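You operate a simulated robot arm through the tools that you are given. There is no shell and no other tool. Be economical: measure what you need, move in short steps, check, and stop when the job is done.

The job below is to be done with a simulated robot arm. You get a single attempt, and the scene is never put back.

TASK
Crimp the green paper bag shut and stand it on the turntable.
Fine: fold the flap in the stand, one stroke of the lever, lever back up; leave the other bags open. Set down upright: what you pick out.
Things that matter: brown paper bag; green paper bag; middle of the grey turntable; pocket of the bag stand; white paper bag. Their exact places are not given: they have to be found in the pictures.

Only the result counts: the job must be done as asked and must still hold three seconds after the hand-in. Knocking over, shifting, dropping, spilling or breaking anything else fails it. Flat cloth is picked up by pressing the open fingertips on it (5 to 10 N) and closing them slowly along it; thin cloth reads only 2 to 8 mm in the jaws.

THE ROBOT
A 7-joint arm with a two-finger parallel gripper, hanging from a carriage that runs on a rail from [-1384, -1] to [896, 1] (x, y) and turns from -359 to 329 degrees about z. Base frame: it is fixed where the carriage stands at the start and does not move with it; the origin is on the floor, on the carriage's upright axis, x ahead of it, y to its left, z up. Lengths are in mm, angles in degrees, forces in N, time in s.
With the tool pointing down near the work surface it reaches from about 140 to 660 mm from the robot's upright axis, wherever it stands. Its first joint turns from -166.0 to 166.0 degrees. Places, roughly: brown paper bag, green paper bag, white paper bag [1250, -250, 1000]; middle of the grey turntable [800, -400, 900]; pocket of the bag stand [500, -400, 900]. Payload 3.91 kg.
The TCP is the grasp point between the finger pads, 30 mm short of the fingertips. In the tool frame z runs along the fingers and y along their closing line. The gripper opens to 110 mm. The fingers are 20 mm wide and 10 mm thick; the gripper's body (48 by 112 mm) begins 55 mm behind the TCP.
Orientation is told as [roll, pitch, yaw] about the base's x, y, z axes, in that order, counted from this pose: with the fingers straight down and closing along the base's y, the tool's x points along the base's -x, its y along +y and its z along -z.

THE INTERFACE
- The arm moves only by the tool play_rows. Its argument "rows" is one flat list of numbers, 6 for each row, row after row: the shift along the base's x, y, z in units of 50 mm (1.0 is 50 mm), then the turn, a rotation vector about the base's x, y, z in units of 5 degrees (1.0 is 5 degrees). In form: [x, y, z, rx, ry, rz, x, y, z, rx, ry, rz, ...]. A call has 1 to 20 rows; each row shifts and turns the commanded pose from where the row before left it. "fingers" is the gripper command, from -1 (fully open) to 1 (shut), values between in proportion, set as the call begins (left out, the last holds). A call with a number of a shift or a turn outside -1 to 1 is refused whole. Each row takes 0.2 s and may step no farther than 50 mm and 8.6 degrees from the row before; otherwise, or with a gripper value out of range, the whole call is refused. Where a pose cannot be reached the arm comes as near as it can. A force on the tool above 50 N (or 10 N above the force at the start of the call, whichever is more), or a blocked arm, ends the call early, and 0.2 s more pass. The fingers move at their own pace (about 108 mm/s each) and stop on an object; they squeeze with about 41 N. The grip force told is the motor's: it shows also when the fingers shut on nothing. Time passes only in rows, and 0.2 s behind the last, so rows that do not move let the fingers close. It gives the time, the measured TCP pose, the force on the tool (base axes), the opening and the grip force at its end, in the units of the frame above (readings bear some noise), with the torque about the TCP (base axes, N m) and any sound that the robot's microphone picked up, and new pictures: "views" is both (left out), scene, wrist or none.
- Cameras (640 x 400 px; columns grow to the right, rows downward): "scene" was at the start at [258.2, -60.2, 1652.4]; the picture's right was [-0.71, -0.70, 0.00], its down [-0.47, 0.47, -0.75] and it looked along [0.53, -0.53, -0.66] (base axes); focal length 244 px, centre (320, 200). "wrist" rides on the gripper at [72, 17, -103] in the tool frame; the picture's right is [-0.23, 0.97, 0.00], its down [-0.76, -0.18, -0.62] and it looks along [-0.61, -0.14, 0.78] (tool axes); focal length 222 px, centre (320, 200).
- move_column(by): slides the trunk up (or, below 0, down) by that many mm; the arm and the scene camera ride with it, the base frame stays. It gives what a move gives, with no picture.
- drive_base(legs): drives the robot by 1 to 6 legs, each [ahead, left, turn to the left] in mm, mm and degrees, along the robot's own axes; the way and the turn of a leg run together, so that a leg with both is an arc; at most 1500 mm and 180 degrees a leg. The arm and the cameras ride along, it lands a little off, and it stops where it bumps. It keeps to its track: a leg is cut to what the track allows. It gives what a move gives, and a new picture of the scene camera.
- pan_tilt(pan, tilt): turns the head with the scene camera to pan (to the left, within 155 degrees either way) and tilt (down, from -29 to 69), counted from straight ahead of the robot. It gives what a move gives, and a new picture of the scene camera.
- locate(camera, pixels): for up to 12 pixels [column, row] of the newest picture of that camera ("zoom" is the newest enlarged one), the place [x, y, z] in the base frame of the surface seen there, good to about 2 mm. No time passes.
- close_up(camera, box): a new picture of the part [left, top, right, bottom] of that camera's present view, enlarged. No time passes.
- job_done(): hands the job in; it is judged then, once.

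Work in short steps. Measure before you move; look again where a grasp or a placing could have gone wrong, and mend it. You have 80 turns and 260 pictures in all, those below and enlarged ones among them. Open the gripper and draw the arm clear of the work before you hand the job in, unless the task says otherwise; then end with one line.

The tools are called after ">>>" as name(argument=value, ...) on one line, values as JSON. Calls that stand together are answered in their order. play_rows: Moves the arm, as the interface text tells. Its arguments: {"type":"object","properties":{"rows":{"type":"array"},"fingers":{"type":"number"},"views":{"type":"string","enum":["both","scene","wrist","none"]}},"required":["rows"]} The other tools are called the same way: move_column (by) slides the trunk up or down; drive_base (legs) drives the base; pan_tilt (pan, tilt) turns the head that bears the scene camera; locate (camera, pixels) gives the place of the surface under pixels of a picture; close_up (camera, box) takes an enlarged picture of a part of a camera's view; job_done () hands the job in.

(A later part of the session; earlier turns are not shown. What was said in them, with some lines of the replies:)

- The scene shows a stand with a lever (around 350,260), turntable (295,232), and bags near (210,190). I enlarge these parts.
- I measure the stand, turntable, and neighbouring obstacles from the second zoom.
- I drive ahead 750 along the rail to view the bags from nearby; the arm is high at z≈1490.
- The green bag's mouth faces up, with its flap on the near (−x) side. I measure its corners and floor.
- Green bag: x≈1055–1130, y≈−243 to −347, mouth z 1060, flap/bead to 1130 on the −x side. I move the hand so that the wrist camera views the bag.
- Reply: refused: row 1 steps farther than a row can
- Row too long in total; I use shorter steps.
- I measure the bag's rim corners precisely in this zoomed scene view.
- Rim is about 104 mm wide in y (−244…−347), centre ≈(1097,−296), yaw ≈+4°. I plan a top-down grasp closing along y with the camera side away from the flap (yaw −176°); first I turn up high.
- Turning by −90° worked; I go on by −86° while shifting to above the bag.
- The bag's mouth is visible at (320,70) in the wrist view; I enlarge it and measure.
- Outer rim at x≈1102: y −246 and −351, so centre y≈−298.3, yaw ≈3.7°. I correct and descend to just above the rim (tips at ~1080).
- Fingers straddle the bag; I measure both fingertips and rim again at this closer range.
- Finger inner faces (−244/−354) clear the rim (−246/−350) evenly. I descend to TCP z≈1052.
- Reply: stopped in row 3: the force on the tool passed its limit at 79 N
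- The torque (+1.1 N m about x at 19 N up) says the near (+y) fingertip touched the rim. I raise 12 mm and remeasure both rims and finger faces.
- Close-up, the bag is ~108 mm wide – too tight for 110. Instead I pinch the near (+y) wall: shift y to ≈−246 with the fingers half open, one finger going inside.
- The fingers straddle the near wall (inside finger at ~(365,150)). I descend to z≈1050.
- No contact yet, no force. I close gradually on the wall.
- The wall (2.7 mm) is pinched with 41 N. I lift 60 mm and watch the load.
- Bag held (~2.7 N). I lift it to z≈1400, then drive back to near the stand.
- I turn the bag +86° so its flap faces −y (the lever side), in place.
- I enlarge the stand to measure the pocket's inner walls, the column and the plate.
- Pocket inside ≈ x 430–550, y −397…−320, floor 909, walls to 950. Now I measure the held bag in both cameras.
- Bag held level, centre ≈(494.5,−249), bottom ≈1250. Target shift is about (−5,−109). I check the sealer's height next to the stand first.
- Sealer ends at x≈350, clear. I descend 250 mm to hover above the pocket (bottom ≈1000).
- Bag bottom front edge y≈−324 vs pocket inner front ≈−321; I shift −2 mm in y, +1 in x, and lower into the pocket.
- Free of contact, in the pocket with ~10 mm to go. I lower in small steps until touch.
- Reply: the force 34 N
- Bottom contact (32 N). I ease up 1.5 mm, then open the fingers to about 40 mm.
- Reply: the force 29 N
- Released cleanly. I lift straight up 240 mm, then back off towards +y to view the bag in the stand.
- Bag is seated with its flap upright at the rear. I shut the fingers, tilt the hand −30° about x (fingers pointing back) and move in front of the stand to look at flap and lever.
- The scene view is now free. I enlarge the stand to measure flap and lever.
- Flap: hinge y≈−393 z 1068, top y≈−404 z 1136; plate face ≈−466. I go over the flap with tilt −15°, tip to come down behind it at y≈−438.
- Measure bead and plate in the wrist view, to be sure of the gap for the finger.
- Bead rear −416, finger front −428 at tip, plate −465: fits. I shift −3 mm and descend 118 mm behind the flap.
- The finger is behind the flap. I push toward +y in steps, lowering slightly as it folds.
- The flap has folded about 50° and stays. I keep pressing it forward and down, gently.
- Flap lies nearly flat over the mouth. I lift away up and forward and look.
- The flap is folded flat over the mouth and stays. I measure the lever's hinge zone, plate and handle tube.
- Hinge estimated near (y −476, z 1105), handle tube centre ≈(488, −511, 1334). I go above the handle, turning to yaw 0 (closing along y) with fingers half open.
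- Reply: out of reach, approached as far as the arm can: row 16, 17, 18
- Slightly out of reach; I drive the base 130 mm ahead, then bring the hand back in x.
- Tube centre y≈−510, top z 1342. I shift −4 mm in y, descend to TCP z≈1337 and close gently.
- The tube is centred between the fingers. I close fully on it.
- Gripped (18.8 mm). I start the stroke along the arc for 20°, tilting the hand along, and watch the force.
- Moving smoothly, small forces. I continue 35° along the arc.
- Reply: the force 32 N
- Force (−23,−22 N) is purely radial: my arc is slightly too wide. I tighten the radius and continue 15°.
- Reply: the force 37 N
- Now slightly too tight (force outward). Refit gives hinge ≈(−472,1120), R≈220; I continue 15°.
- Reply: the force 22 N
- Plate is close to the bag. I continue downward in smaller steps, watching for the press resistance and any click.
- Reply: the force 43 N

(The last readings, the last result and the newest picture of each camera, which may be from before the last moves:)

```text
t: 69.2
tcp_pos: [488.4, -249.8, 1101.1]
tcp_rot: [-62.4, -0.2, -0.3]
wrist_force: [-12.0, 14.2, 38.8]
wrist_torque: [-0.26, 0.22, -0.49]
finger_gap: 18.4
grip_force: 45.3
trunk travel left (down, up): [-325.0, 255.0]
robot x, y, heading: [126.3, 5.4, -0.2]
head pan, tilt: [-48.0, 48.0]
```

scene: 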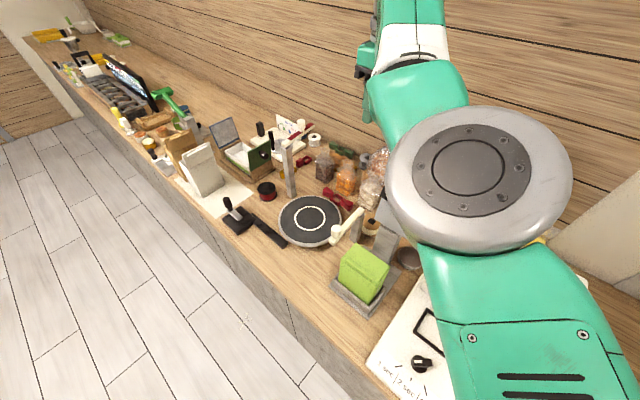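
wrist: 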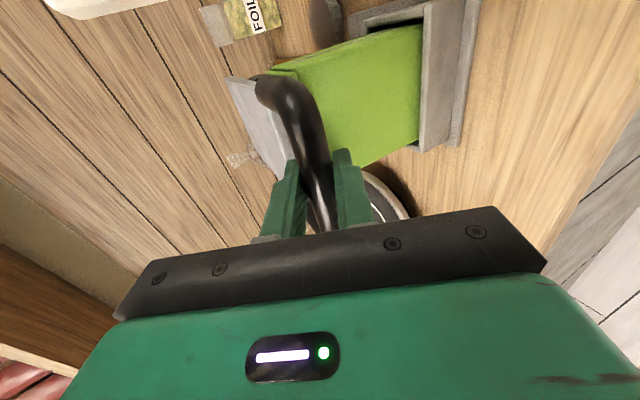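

Resistance of 39 N: the bar is pressing. I push a few millimetres further and hold.

>>> play_rows(rows=[0, 0, -0.06, 0, 0, 0, 0, 0, -0.06, 0, 0, 0, 0, 0, -0.06, 0, 0, 0, 0, 0, 0, 0, 0, 0], views="scene")

```text
t: 69.5
tcp_pos: [489.7, -250.0, 1101.9]
tcp_rot: [-62.5, -0.5, -0.3]
wrist_force: [-5.3, 6.5, 19.2]
wrist_torque: [-0.19, 0.91, -0.59]
finger_gap: 19.0
grip_force: 44.7
trunk travel left (down, up): [-325.0, 255.0]
robot x, y, heading: [128.4, 0.0, -0.3]
head pan, tilt: [-48.0, 48.0]
stopped in row 1: the force on the tool passed its limit at 60 N (the readings are from after the stop); the commanded pose is now the measured one
```

scene: 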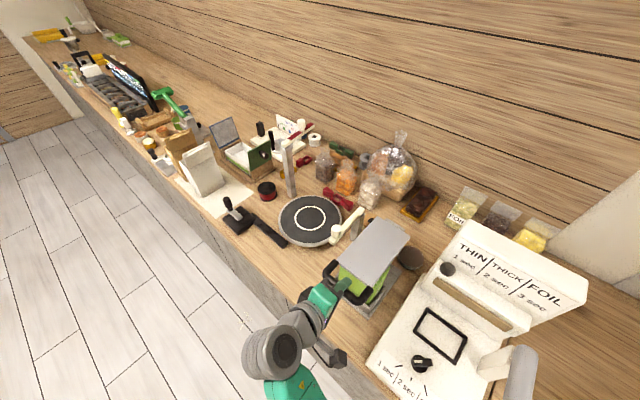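

Hard stop reached at 60 N. I check the plate's attitude in the scene view.

>>> close_up(camera="scene", box=[300, 200, 440, 330])

>>> locate(camera="scene", pixels=[[378, 222], [405, 234], [342, 260], [374, 284], [375, 250], [365, 288], [380, 295]])

```text
3.08 times, centred on (370, 265) of scene
```

zoom: 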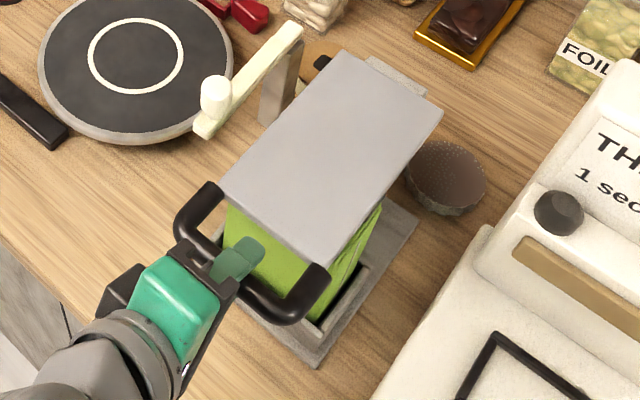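

```text
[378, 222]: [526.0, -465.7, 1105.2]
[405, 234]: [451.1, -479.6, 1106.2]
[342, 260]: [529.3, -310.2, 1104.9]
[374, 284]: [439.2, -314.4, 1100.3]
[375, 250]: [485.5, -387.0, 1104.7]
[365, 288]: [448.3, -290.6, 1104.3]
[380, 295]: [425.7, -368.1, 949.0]
```

The plate lies level at z 1105: full stroke done. I raise the lever back along the same arc, first half.

>>> play_rows(rows=[0, 0.01, 0.39, 0.6, 0, 0, 0, -0.02, 0.38, 0.6, 0, 0, 0, -0.06, 0.38, 0.6, 0, 0, 0, -0.09, 0.37, 0.6, 0, 0, 0, -0.12, 0.37, 0.6, 0, 0, 0, -0.15, 0.35, 0.6, 0, 0, 0, 0, 0, 0, 0, 0], views="wrist")

```text
t: 71.1
tcp_pos: [489.5, -272.2, 1211.6]
tcp_rot: [-44.4, -0.3, -0.2]
wrist_force: [1.1, -5.3, -4.6]
wrist_torque: [-0.14, 0.48, -0.33]
finger_gap: 18.6
grip_force: 44.7
trunk travel left (down, up): [-325.0, 255.0]
robot x, y, heading: [128.1, -1.5, -0.3]
head pan, tilt: [-48.0, 48.0]
```

wrist: 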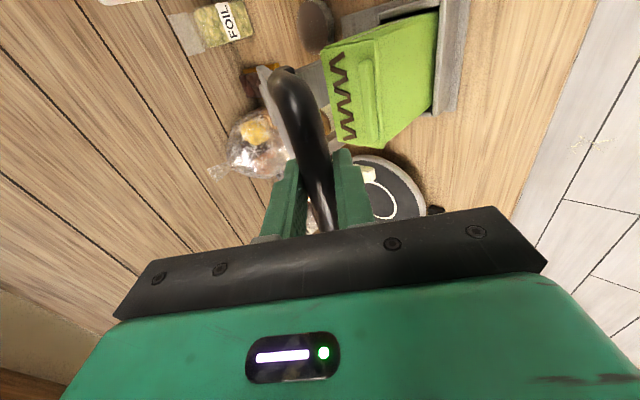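

The crimp zigzag mark is visible on the flap. I continue raising the lever.

>>> play_rows(rows=[0, -0.18, 0.34, 0.6, 0, 0, 0, -0.21, 0.32, 0.6, 0, 0, 0, -0.24, 0.3, 0.6, 0, 0, 0, -0.27, 0.28, 0.6, 0, 0, 0, -0.29, 0.26, 0.6, 0, 0, 0, -0.31, 0.23, 0.6, 0, 0, 0, -0.33, 0.2, 0.6, 0, 0, 0, 0, 0, 0, 0, 0], views="none")

>>> play_rows(rows=[0, -0.34, 0.17, 0.6, 0, 0, 0, -0.36, 0.14, 0.6, 0, 0, 0, -0.37, 0.11, 0.6, 0, 0, 0, -0.38, 0.08, 0.6, 0, 0, 0, -0.38, 0.04, 0.6, 0, 0, 0, -0.38, 0.01, 0.6, 0, 0, 0, -0.38, -0.02, 0.6, 0, 0, 0, 0, 0, 0, 0, 0], views="none")

```text
t: 72.9
tcp_pos: [489.6, -362.0, 1308.8]
tcp_rot: [-23.4, -0.1, -0.4]
wrist_force: [-4.5, 13.3, 22.0]
wrist_torque: [-0.09, 0.11, 0.38]
finger_gap: 18.5
grip_force: 45.2
trunk travel left (down, up): [-325.0, 255.0]
robot x, y, heading: [127.8, -0.6, -0.4]
head pan, tilt: [-48.0, 48.0]
```

```text
t: 74.7
tcp_pos: [490.6, -493.9, 1336.2]
tcp_rot: [-2.4, -0.1, -0.2]
wrist_force: [8.1, -2.5, 23.1]
wrist_torque: [-0.08, -0.42, 0.55]
finger_gap: 18.6
grip_force: 45.2
trunk travel left (down, up): [-325.0, 255.0]
robot x, y, heading: [127.2, -1.4, -0.3]
head pan, tilt: [-48.0, 48.0]
```

Nearly up (y −494 of −510). I push the rest in small steps to the upper stop.

>>> play_rows(rows=[0, -0.16, 0.02, 0.24, 0, 0, 0, -0.16, 0.0, 0.24, 0, 0, 0, -0.06, 0, 0, 0, 0, 0, 0, 0, 0, 0, 0], views="none")

```text
t: 75.7
tcp_pos: [489.6, -510.3, 1334.6]
tcp_rot: [0.3, 0.2, -0.4]
wrist_force: [10.2, 7.0, -1.5]
wrist_torque: [0.24, -0.04, 0.48]
finger_gap: 18.6
grip_force: 45.1
trunk travel left (down, up): [-325.0, 255.0]
robot x, y, heading: [124.1, -1.4, -0.4]
head pan, tilt: [-48.0, 48.0]
```

Lever is back at its starting position. I open the fingers to ~50 mm and lift off the handle.

>>> play_rows(rows=[0, 0, 0, 0, 0, 0, 0, 0, 0, 0, 0, 0], fingers=0.1, views="none")

>>> play_rows(rows=[0, 0, 0.3, 0, 0, 0, 0, 0, 0.5, 0, 0, 0, 0, 0, 0.6, 0, 0, 0, 0, 0.6, 0.4, 0, 0, 0, 0, 0.9, 0, 0, 0, 0, 0, 0.9, 0, 0, 0, 0, 0, 0.9, 0, 0, 0, 0, 0, 0.9, 0, 0, 0, 0, 0, 0.9, 0, 0, 0, 0, 0, 0, 0, 0, 0, 0], views="both")

>>> close_up(camera="scene", box=[310, 120, 450, 320])

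```text
t: 76.3
tcp_pos: [489.1, -510.4, 1335.3]
tcp_rot: [0.1, 0.1, -0.5]
wrist_force: [0.3, -0.4, 0.1]
wrist_torque: [0.01, 0.03, 0.03]
finger_gap: 49.6
grip_force: 0.0
trunk travel left (down, up): [-325.0, 255.0]
robot x, y, heading: [124.8, 0.7, -0.3]
head pan, tilt: [-48.0, 48.0]
```

```text
t: 78.5
tcp_pos: [489.2, -256.7, 1427.2]
tcp_rot: [0.0, 0.1, -0.6]
wrist_force: [-0.6, -0.5, -0.1]
wrist_torque: [0.01, 0.0, 0.0]
finger_gap: 49.5
grip_force: 0.0
trunk travel left (down, up): [-325.0, 255.0]
robot x, y, heading: [127.6, -2.8, -0.3]
head pan, tilt: [-48.0, 48.0]
```

scene: 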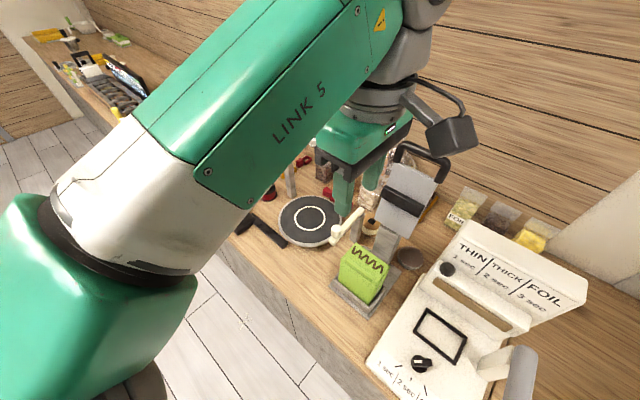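
wrist: 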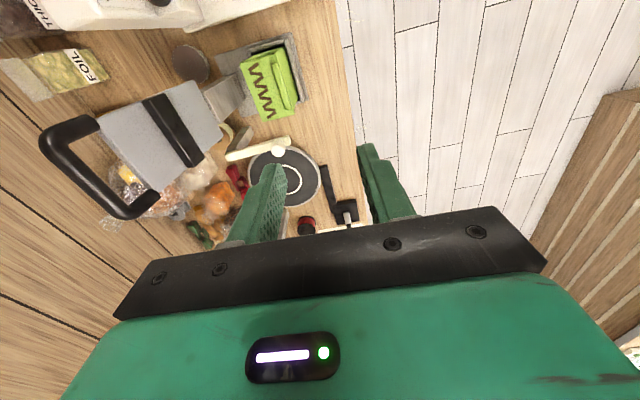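

```text
2.00 times, centred on (380, 220) of scene
```

zoom: 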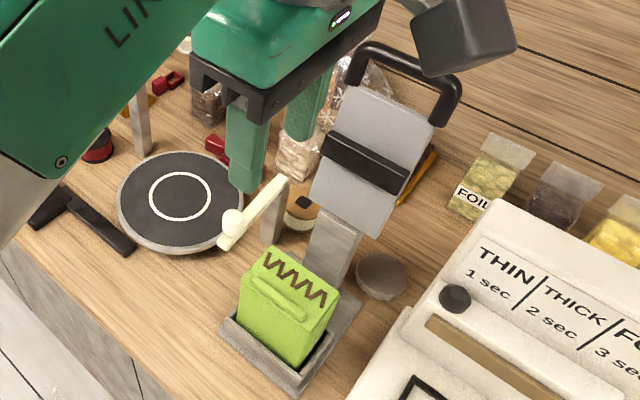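

Crimp mark is on the flap, lever up. I measure the bag's current outline for a top-down grasp closing along y.

>>> close_up(camera="wrist", box=[210, 20, 330, 140])

```text
3.33 times, centred on (270, 80) of wrist
```

zoom: 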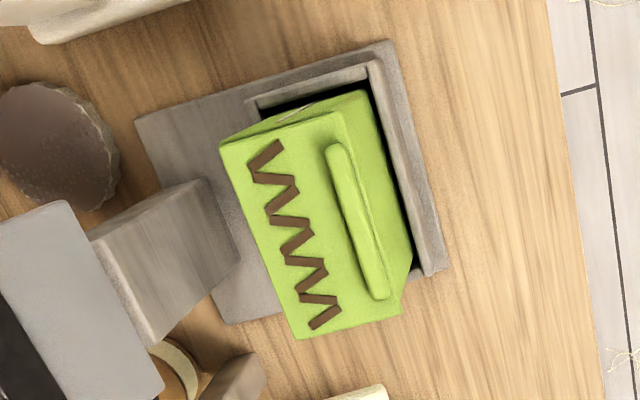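

>>> locate(camera="zoom", pixels=[[222, 146], [340, 115], [296, 337], [400, 315], [260, 240], [370, 220], [340, 160], [383, 290], [250, 160], [410, 270]])

```text
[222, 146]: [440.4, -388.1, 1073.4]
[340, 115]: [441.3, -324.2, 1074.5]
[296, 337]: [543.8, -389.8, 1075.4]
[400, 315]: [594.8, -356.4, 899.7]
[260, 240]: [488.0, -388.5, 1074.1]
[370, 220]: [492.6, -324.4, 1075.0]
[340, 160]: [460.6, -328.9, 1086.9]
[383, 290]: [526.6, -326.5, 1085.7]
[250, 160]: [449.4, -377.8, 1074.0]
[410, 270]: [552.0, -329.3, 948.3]
```

Bag top centre ≈(492,−357), y extent −389…−324. I open to ~99 mm, go above and descend to z≈1130.

>>> play_rows(rows=[0.05, -0.7, -0.3, 0, 0, 0.1, 0, -0.7, -0.5, 0, 0, 0, 0, -0.6, -0.6, 0, 0, 0, 0, 0, -0.9, 0, 0, 0, 0, 0, -0.9, 0, 0, 0, 0, 0, -0.9, 0, 0, 0, 0, 0, -0.9, 0, 0, 0, 0, 0, -0.9, 0, 0, 0, 0, 0, 0, 0, 0, 0], fingers=-0.8, views="wrist")

```text
t: 80.5
tcp_pos: [491.6, -356.1, 1129.3]
tcp_rot: [-0.1, 0.1, 0.2]
wrist_force: [-0.5, 0.1, -0.3]
wrist_torque: [-0.01, -0.03, -0.02]
finger_gap: 99.0
grip_force: 0.1
trunk travel left (down, up): [-325.0, 255.0]
robot x, y, heading: [125.3, -1.6, -0.2]
head pan, tilt: [-48.0, 48.0]
```

wrist: 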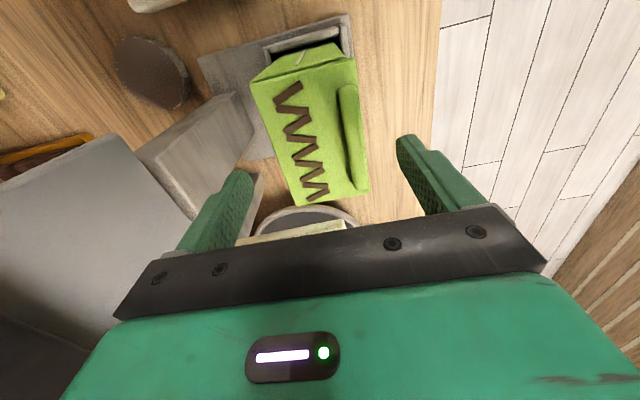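

The fingers straddle the bag front to back. I descend to z≈1044 and close.

>>> play_rows(rows=[0, -0.02, -0.5, 0, 0, 0, 0, 0, -0.5, 0, 0, 0, 0, 0, -0.4, 0, 0, 0, 0, 0, -0.3, 0, 0, 0, 0, 0, 0, 0, 0, 0], views="none")

>>> play_rows(rows=[0, 0, 0, 0, 0, 0, 0, 0, 0, 0, 0, 0, 0, 0, 0, 0, 0, 0], fingers=1, views="wrist")

```text
t: 81.7
tcp_pos: [491.3, -359.5, 1044.1]
tcp_rot: [0.0, 0.2, 0.2]
wrist_force: [0.0, 0.4, 0.6]
wrist_torque: [-0.02, -0.02, 0.0]
finger_gap: 99.0
grip_force: 0.2
trunk travel left (down, up): [-325.0, 255.0]
robot x, y, heading: [130.5, 2.5, -0.4]
head pan, tilt: [-48.0, 48.0]
```

```text
t: 82.5
tcp_pos: [489.9, -358.5, 1045.1]
tcp_rot: [0.0, 0.1, 0.1]
wrist_force: [-0.7, 0.2, 1.0]
wrist_torque: [-0.05, -0.05, 0.02]
finger_gap: 71.2
grip_force: 40.8
trunk travel left (down, up): [-325.0, 255.0]
robot x, y, heading: [126.9, 0.1, -0.3]
head pan, tilt: [-48.0, 48.0]
```

wrist: 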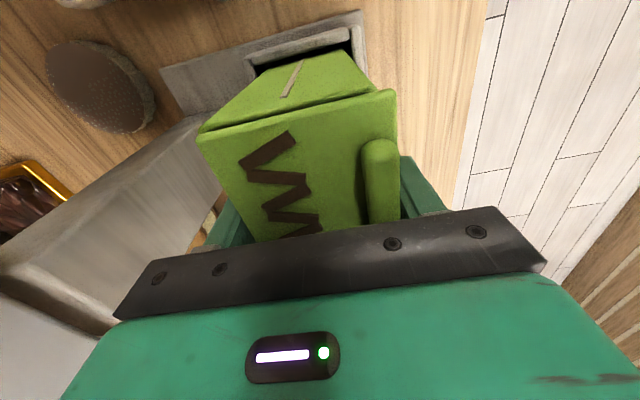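

Gripped at 71 mm with 41 N. I lift straight up 260 mm.

>>> play_rows(rows=[0, 0, 0.3, 0, 0, 0, 0, 0, 0.5, 0, 0, 0, 0, 0, 0.7, 0, 0, 0, 0, 0, 0.7, 0, 0, 0, 0, 0, 0.7, 0, 0, 0, 0, 0, 0.7, 0, 0, 0, 0, 0, 0.8, 0, 0, 0, 0, 0, 0.8, 0, 0, 0, 0, 0, 0, 0, 0, 0], views="both")

```text
t: 84.5
tcp_pos: [492.3, -358.4, 1306.2]
tcp_rot: [0.0, 0.1, 0.2]
wrist_force: [-0.6, 0.1, -1.9]
wrist_torque: [0.0, 0.01, -0.01]
finger_gap: 71.1
grip_force: 41.3
trunk travel left (down, up): [-325.0, 255.0]
robot x, y, heading: [127.6, -3.9, -0.4]
head pan, tilt: [-48.0, 48.0]
```

scene: 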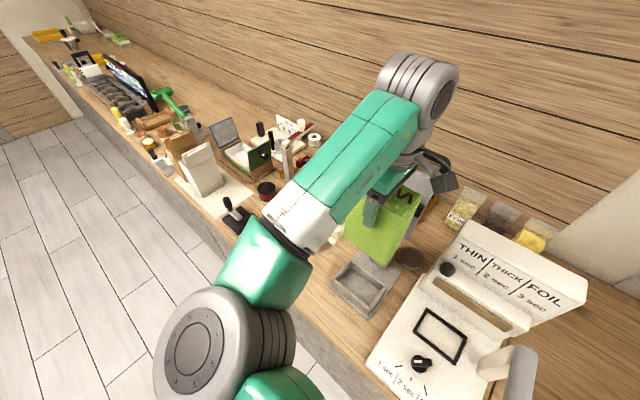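
wrist: 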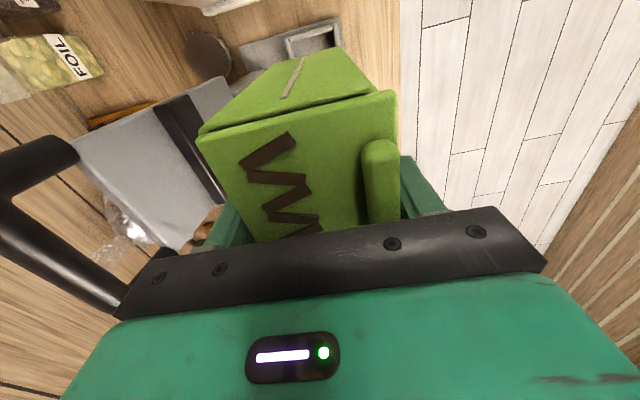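

Bag lifted free, load ~2 N. I drive 265 mm ahead toward the turntable (bottom at z≈1168, above the cream arm at ~1095).

>>> drive_base(legs=[[265, 0, 0]])

>>> pan_tilt(pan=-60, tilt=55)

```text
t: 86.4
tcp_pos: [752.9, -358.9, 1305.9]
tcp_rot: [0.0, 0.2, -0.1]
wrist_force: [0.4, 0.2, -2.5]
wrist_torque: [0.0, 0.0, 0.01]
finger_gap: 70.8
grip_force: 40.9
trunk travel left (down, up): [-325.0, 255.0]
robot x, y, heading: [390.2, -0.6, -0.4]
head pan, tilt: [-48.0, 48.0]
```

scene: 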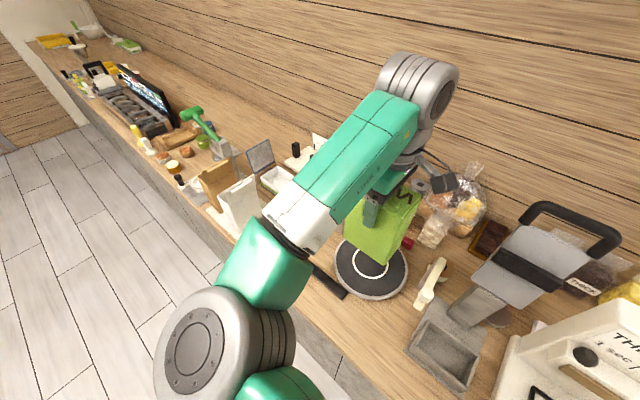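

```text
t: 87.1
tcp_pos: [752.6, -358.3, 1305.8]
tcp_rot: [0.0, 0.2, -0.1]
wrist_force: [0.0, 0.3, -1.7]
wrist_torque: [0.02, 0.0, 0.02]
finger_gap: 71.0
grip_force: 41.3
trunk travel left (down, up): [-325.0, 255.0]
robot x, y, heading: [388.5, 2.7, -0.2]
head pan, tilt: [-60.0, 55.0]
```

scene: 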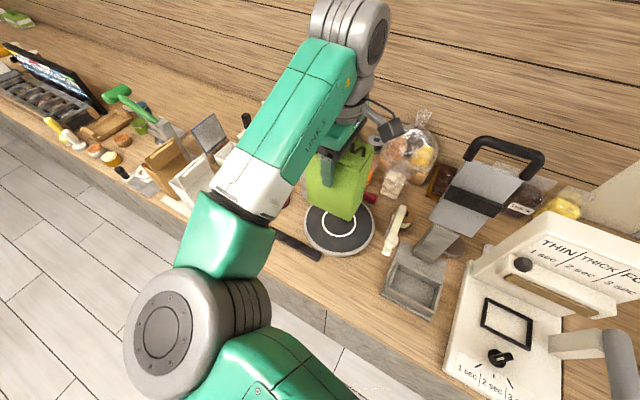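

I enlarge the turntable to locate its rim and ring centre, and the held bag's underside.

>>> close_up(camera="scene", box=[290, 130, 410, 270])

```text
2.86 times, centred on (350, 200) of scene
5 turns are left
```

zoom: 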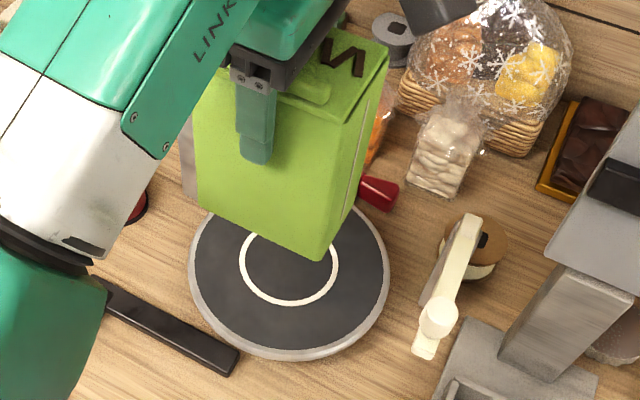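

Few turns are left: I locate ring and rim points now and, in the same turn, shift the bag over the approximate centre (758,−435) at height.

>>> locate(camera="zoom", pixels=[[242, 262], [336, 262], [288, 302], [192, 270], [387, 270], [282, 352], [288, 270], [318, 258], [200, 205], [260, 235]])

>>> play_rows(rows=[0.1, -0.5, 0, 0, 0, 0, 0, -0.5, 0, 0, 0, 0, 0, -0.5, 0, 0, 0, 0, 0, 0, 0, 0, 0, 0], views="wrist")

```text
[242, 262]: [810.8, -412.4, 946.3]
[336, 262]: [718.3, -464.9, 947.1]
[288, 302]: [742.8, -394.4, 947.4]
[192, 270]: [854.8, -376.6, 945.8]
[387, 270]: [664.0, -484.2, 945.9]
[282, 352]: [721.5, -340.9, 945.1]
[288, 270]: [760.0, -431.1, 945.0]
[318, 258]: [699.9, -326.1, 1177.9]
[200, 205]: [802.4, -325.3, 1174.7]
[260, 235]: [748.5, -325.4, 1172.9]
```

```text
t: 88.1
tcp_pos: [757.9, -434.3, 1305.0]
tcp_rot: [0.0, 0.2, -0.2]
wrist_force: [0.1, 0.2, -2.5]
wrist_torque: [-0.02, 0.02, -0.01]
finger_gap: 71.3
grip_force: 40.5
trunk travel left (down, up): [-325.0, 255.0]
robot x, y, heading: [392.0, -5.0, -0.2]
head pan, tilt: [-60.0, 55.0]
4 turns are left
```

wrist: 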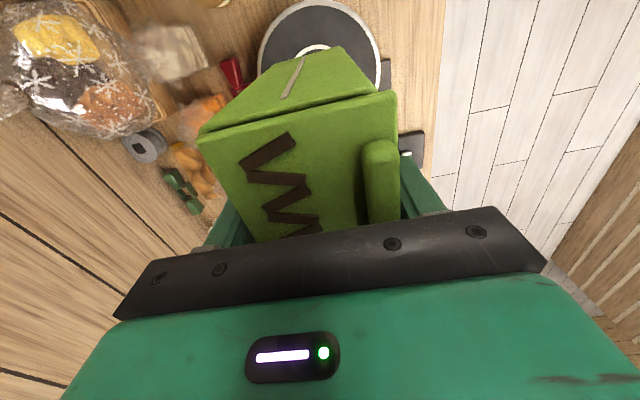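

Ring and rim fits agree: centre (766,−442), top z 945.5; bag bottom is ~136 below TCP. I correct (+8,−8), descend to TCP ≈1087, then creep down to ≈1082.

>>> play_rows(rows=[0.16, -0.15, -0.2, 0, 0, 0, 0, 0, -0.6, 0, 0, 0, 0, 0, -0.7, 0, 0, 0, 0, 0, -0.7, 0, 0, 0, 0, 0, -0.7, 0, 0, 0, 0, 0, -0.6, 0, 0, 0, 0, 0, -0.5, 0, 0, 0, 0, 0, -0.26, 0, 0, 0, 0, 0, -0.1, 0, 0, 0, 0, 0, 0, 0, 0, 0], views="none")

>>> play_rows(rows=[0, 0, -0.02, 0, 0, 0, 0, 0, -0.02, 0, 0, 0, 0, 0, -0.02, 0, 0, 0, 0, 0, -0.02, 0, 0, 0, 0, 0, -0.02, 0, 0, 0, 0, 0, 0, 0, 0, 0], views="both")

```text
t: 90.3
tcp_pos: [765.5, -441.7, 1087.4]
tcp_rot: [0.0, 0.1, -0.1]
wrist_force: [0.2, -0.2, -2.5]
wrist_torque: [0.01, 0.01, 0.0]
finger_gap: 71.0
grip_force: 40.9
trunk travel left (down, up): [-325.0, 255.0]
robot x, y, heading: [390.4, 2.0, -0.1]
head pan, tilt: [-60.0, 55.0]
```

```text
t: 91.7
tcp_pos: [765.9, -441.7, 1082.0]
tcp_rot: [0.1, 0.0, 0.0]
wrist_force: [-0.1, 0.6, -1.6]
wrist_torque: [0.02, 0.01, 0.02]
finger_gap: 70.8
grip_force: 40.7
trunk travel left (down, up): [-325.0, 255.0]
robot x, y, heading: [389.1, 2.6, -0.6]
head pan, tilt: [-60.0, 55.0]
3 turns are left
```

scene: 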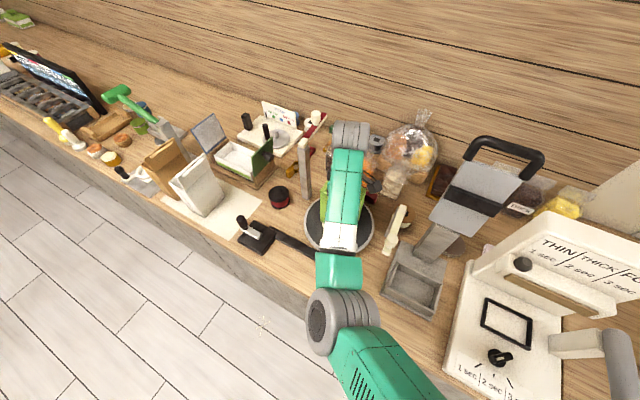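
wrist: 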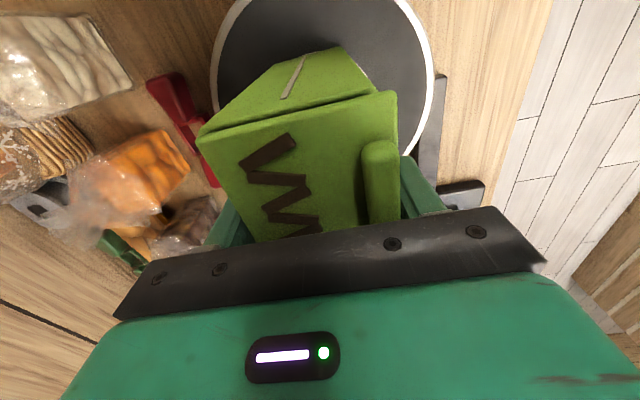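

Still hanging (−1.6 N) at z 1082. I lower 2 mm more, open the fingers moderately, then lift straight up and away.

>>> play_rows(rows=[0, 0, -0.02, 0, 0, 0, 0, 0, -0.02, 0, 0, 0, 0, 0, 0, 0, 0, 0], views="none")

>>> play_rows(rows=[0, 0, 0, 0, 0, 0, 0, 0, 0, 0, 0, 0, 0, 0, 0, 0, 0, 0], fingers=-0.8, views="none")

>>> play_rows(rows=[0, 0, 0.3, 0, 0, 0, 0, 0, 0.5, 0, 0, 0, 0, 0, 0.7, 0, 0, 0, 0, 0, 0.7, 0, 0, 0, 0, 0, 0.8, 0, 0, 0, 0, 0, 0.8, 0, 0, 0, 0, 0, 0.8, 0, 0, 0, 0, 0.7, 0.4, 0, 0, 0, 0, 0.8, 0, 0, 0, 0, 0, 0.8, 0, 0, 0, 0, 0, 0.8, 0, 0, 0, 0, 0, 0, 0, 0, 0, 0], views="both")

```text
t: 92.5
tcp_pos: [765.5, -440.9, 1081.4]
tcp_rot: [0.1, 0.0, -0.1]
wrist_force: [0.0, 0.4, -3.0]
wrist_torque: [-0.01, 0.02, 0.0]
finger_gap: 71.1
grip_force: 41.0
trunk travel left (down, up): [-325.0, 255.0]
robot x, y, heading: [388.4, 2.8, -0.4]
head pan, tilt: [-60.0, 55.0]
```

```text
t: 93.3
tcp_pos: [765.4, -440.5, 1080.5]
tcp_rot: [0.0, 0.2, -0.1]
wrist_force: [-0.3, -0.2, 0.1]
wrist_torque: [0.01, 0.0, 0.03]
finger_gap: 99.1
grip_force: 0.0
trunk travel left (down, up): [-325.0, 255.0]
robot x, y, heading: [386.9, -1.2, -0.5]
head pan, tilt: [-60.0, 55.0]
```

```text
t: 95.9
tcp_pos: [764.8, -283.5, 1329.2]
tcp_rot: [-0.1, 0.1, -0.1]
wrist_force: [0.0, 0.1, 0.1]
wrist_torque: [-0.01, 0.01, -0.03]
finger_gap: 98.9
grip_force: 0.0
trunk travel left (down, up): [-325.0, 255.0]
robot x, y, heading: [388.4, -1.5, -0.4]
head pan, tilt: [-60.0, 55.0]
2 turns are left
```

scene: 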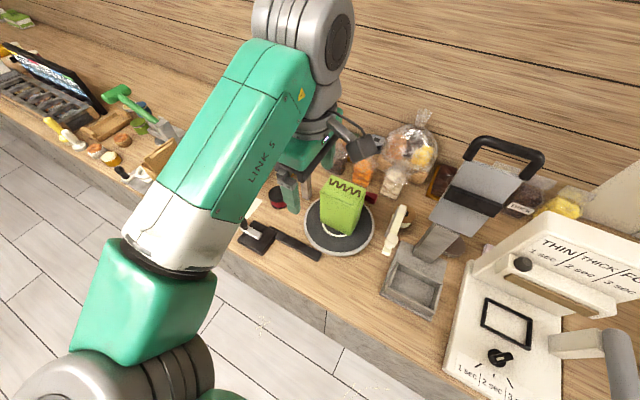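
wrist: 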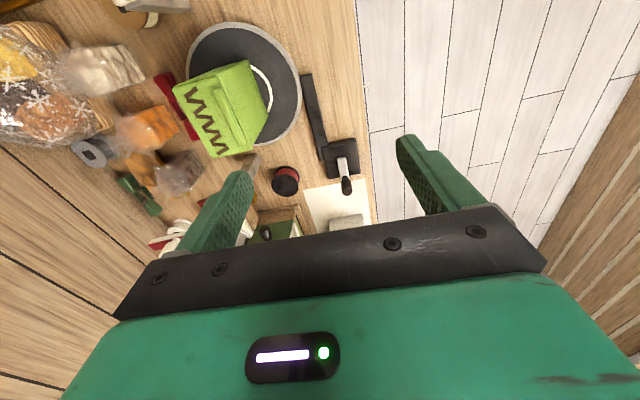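

The crimped green bag stands upright in the middle of the turntable, the lever is up, and the arm is clear with the gripper open; I hand the job in.

>>> job_done()

```text
The job is handed in.
```

The green bag's flap is folded and crimped with one lever stroke, and the bag stands upright in the middle of the turntable. The lever is back up, I didn't touch the brown and white bags, and the arm is clear with the gripper open.
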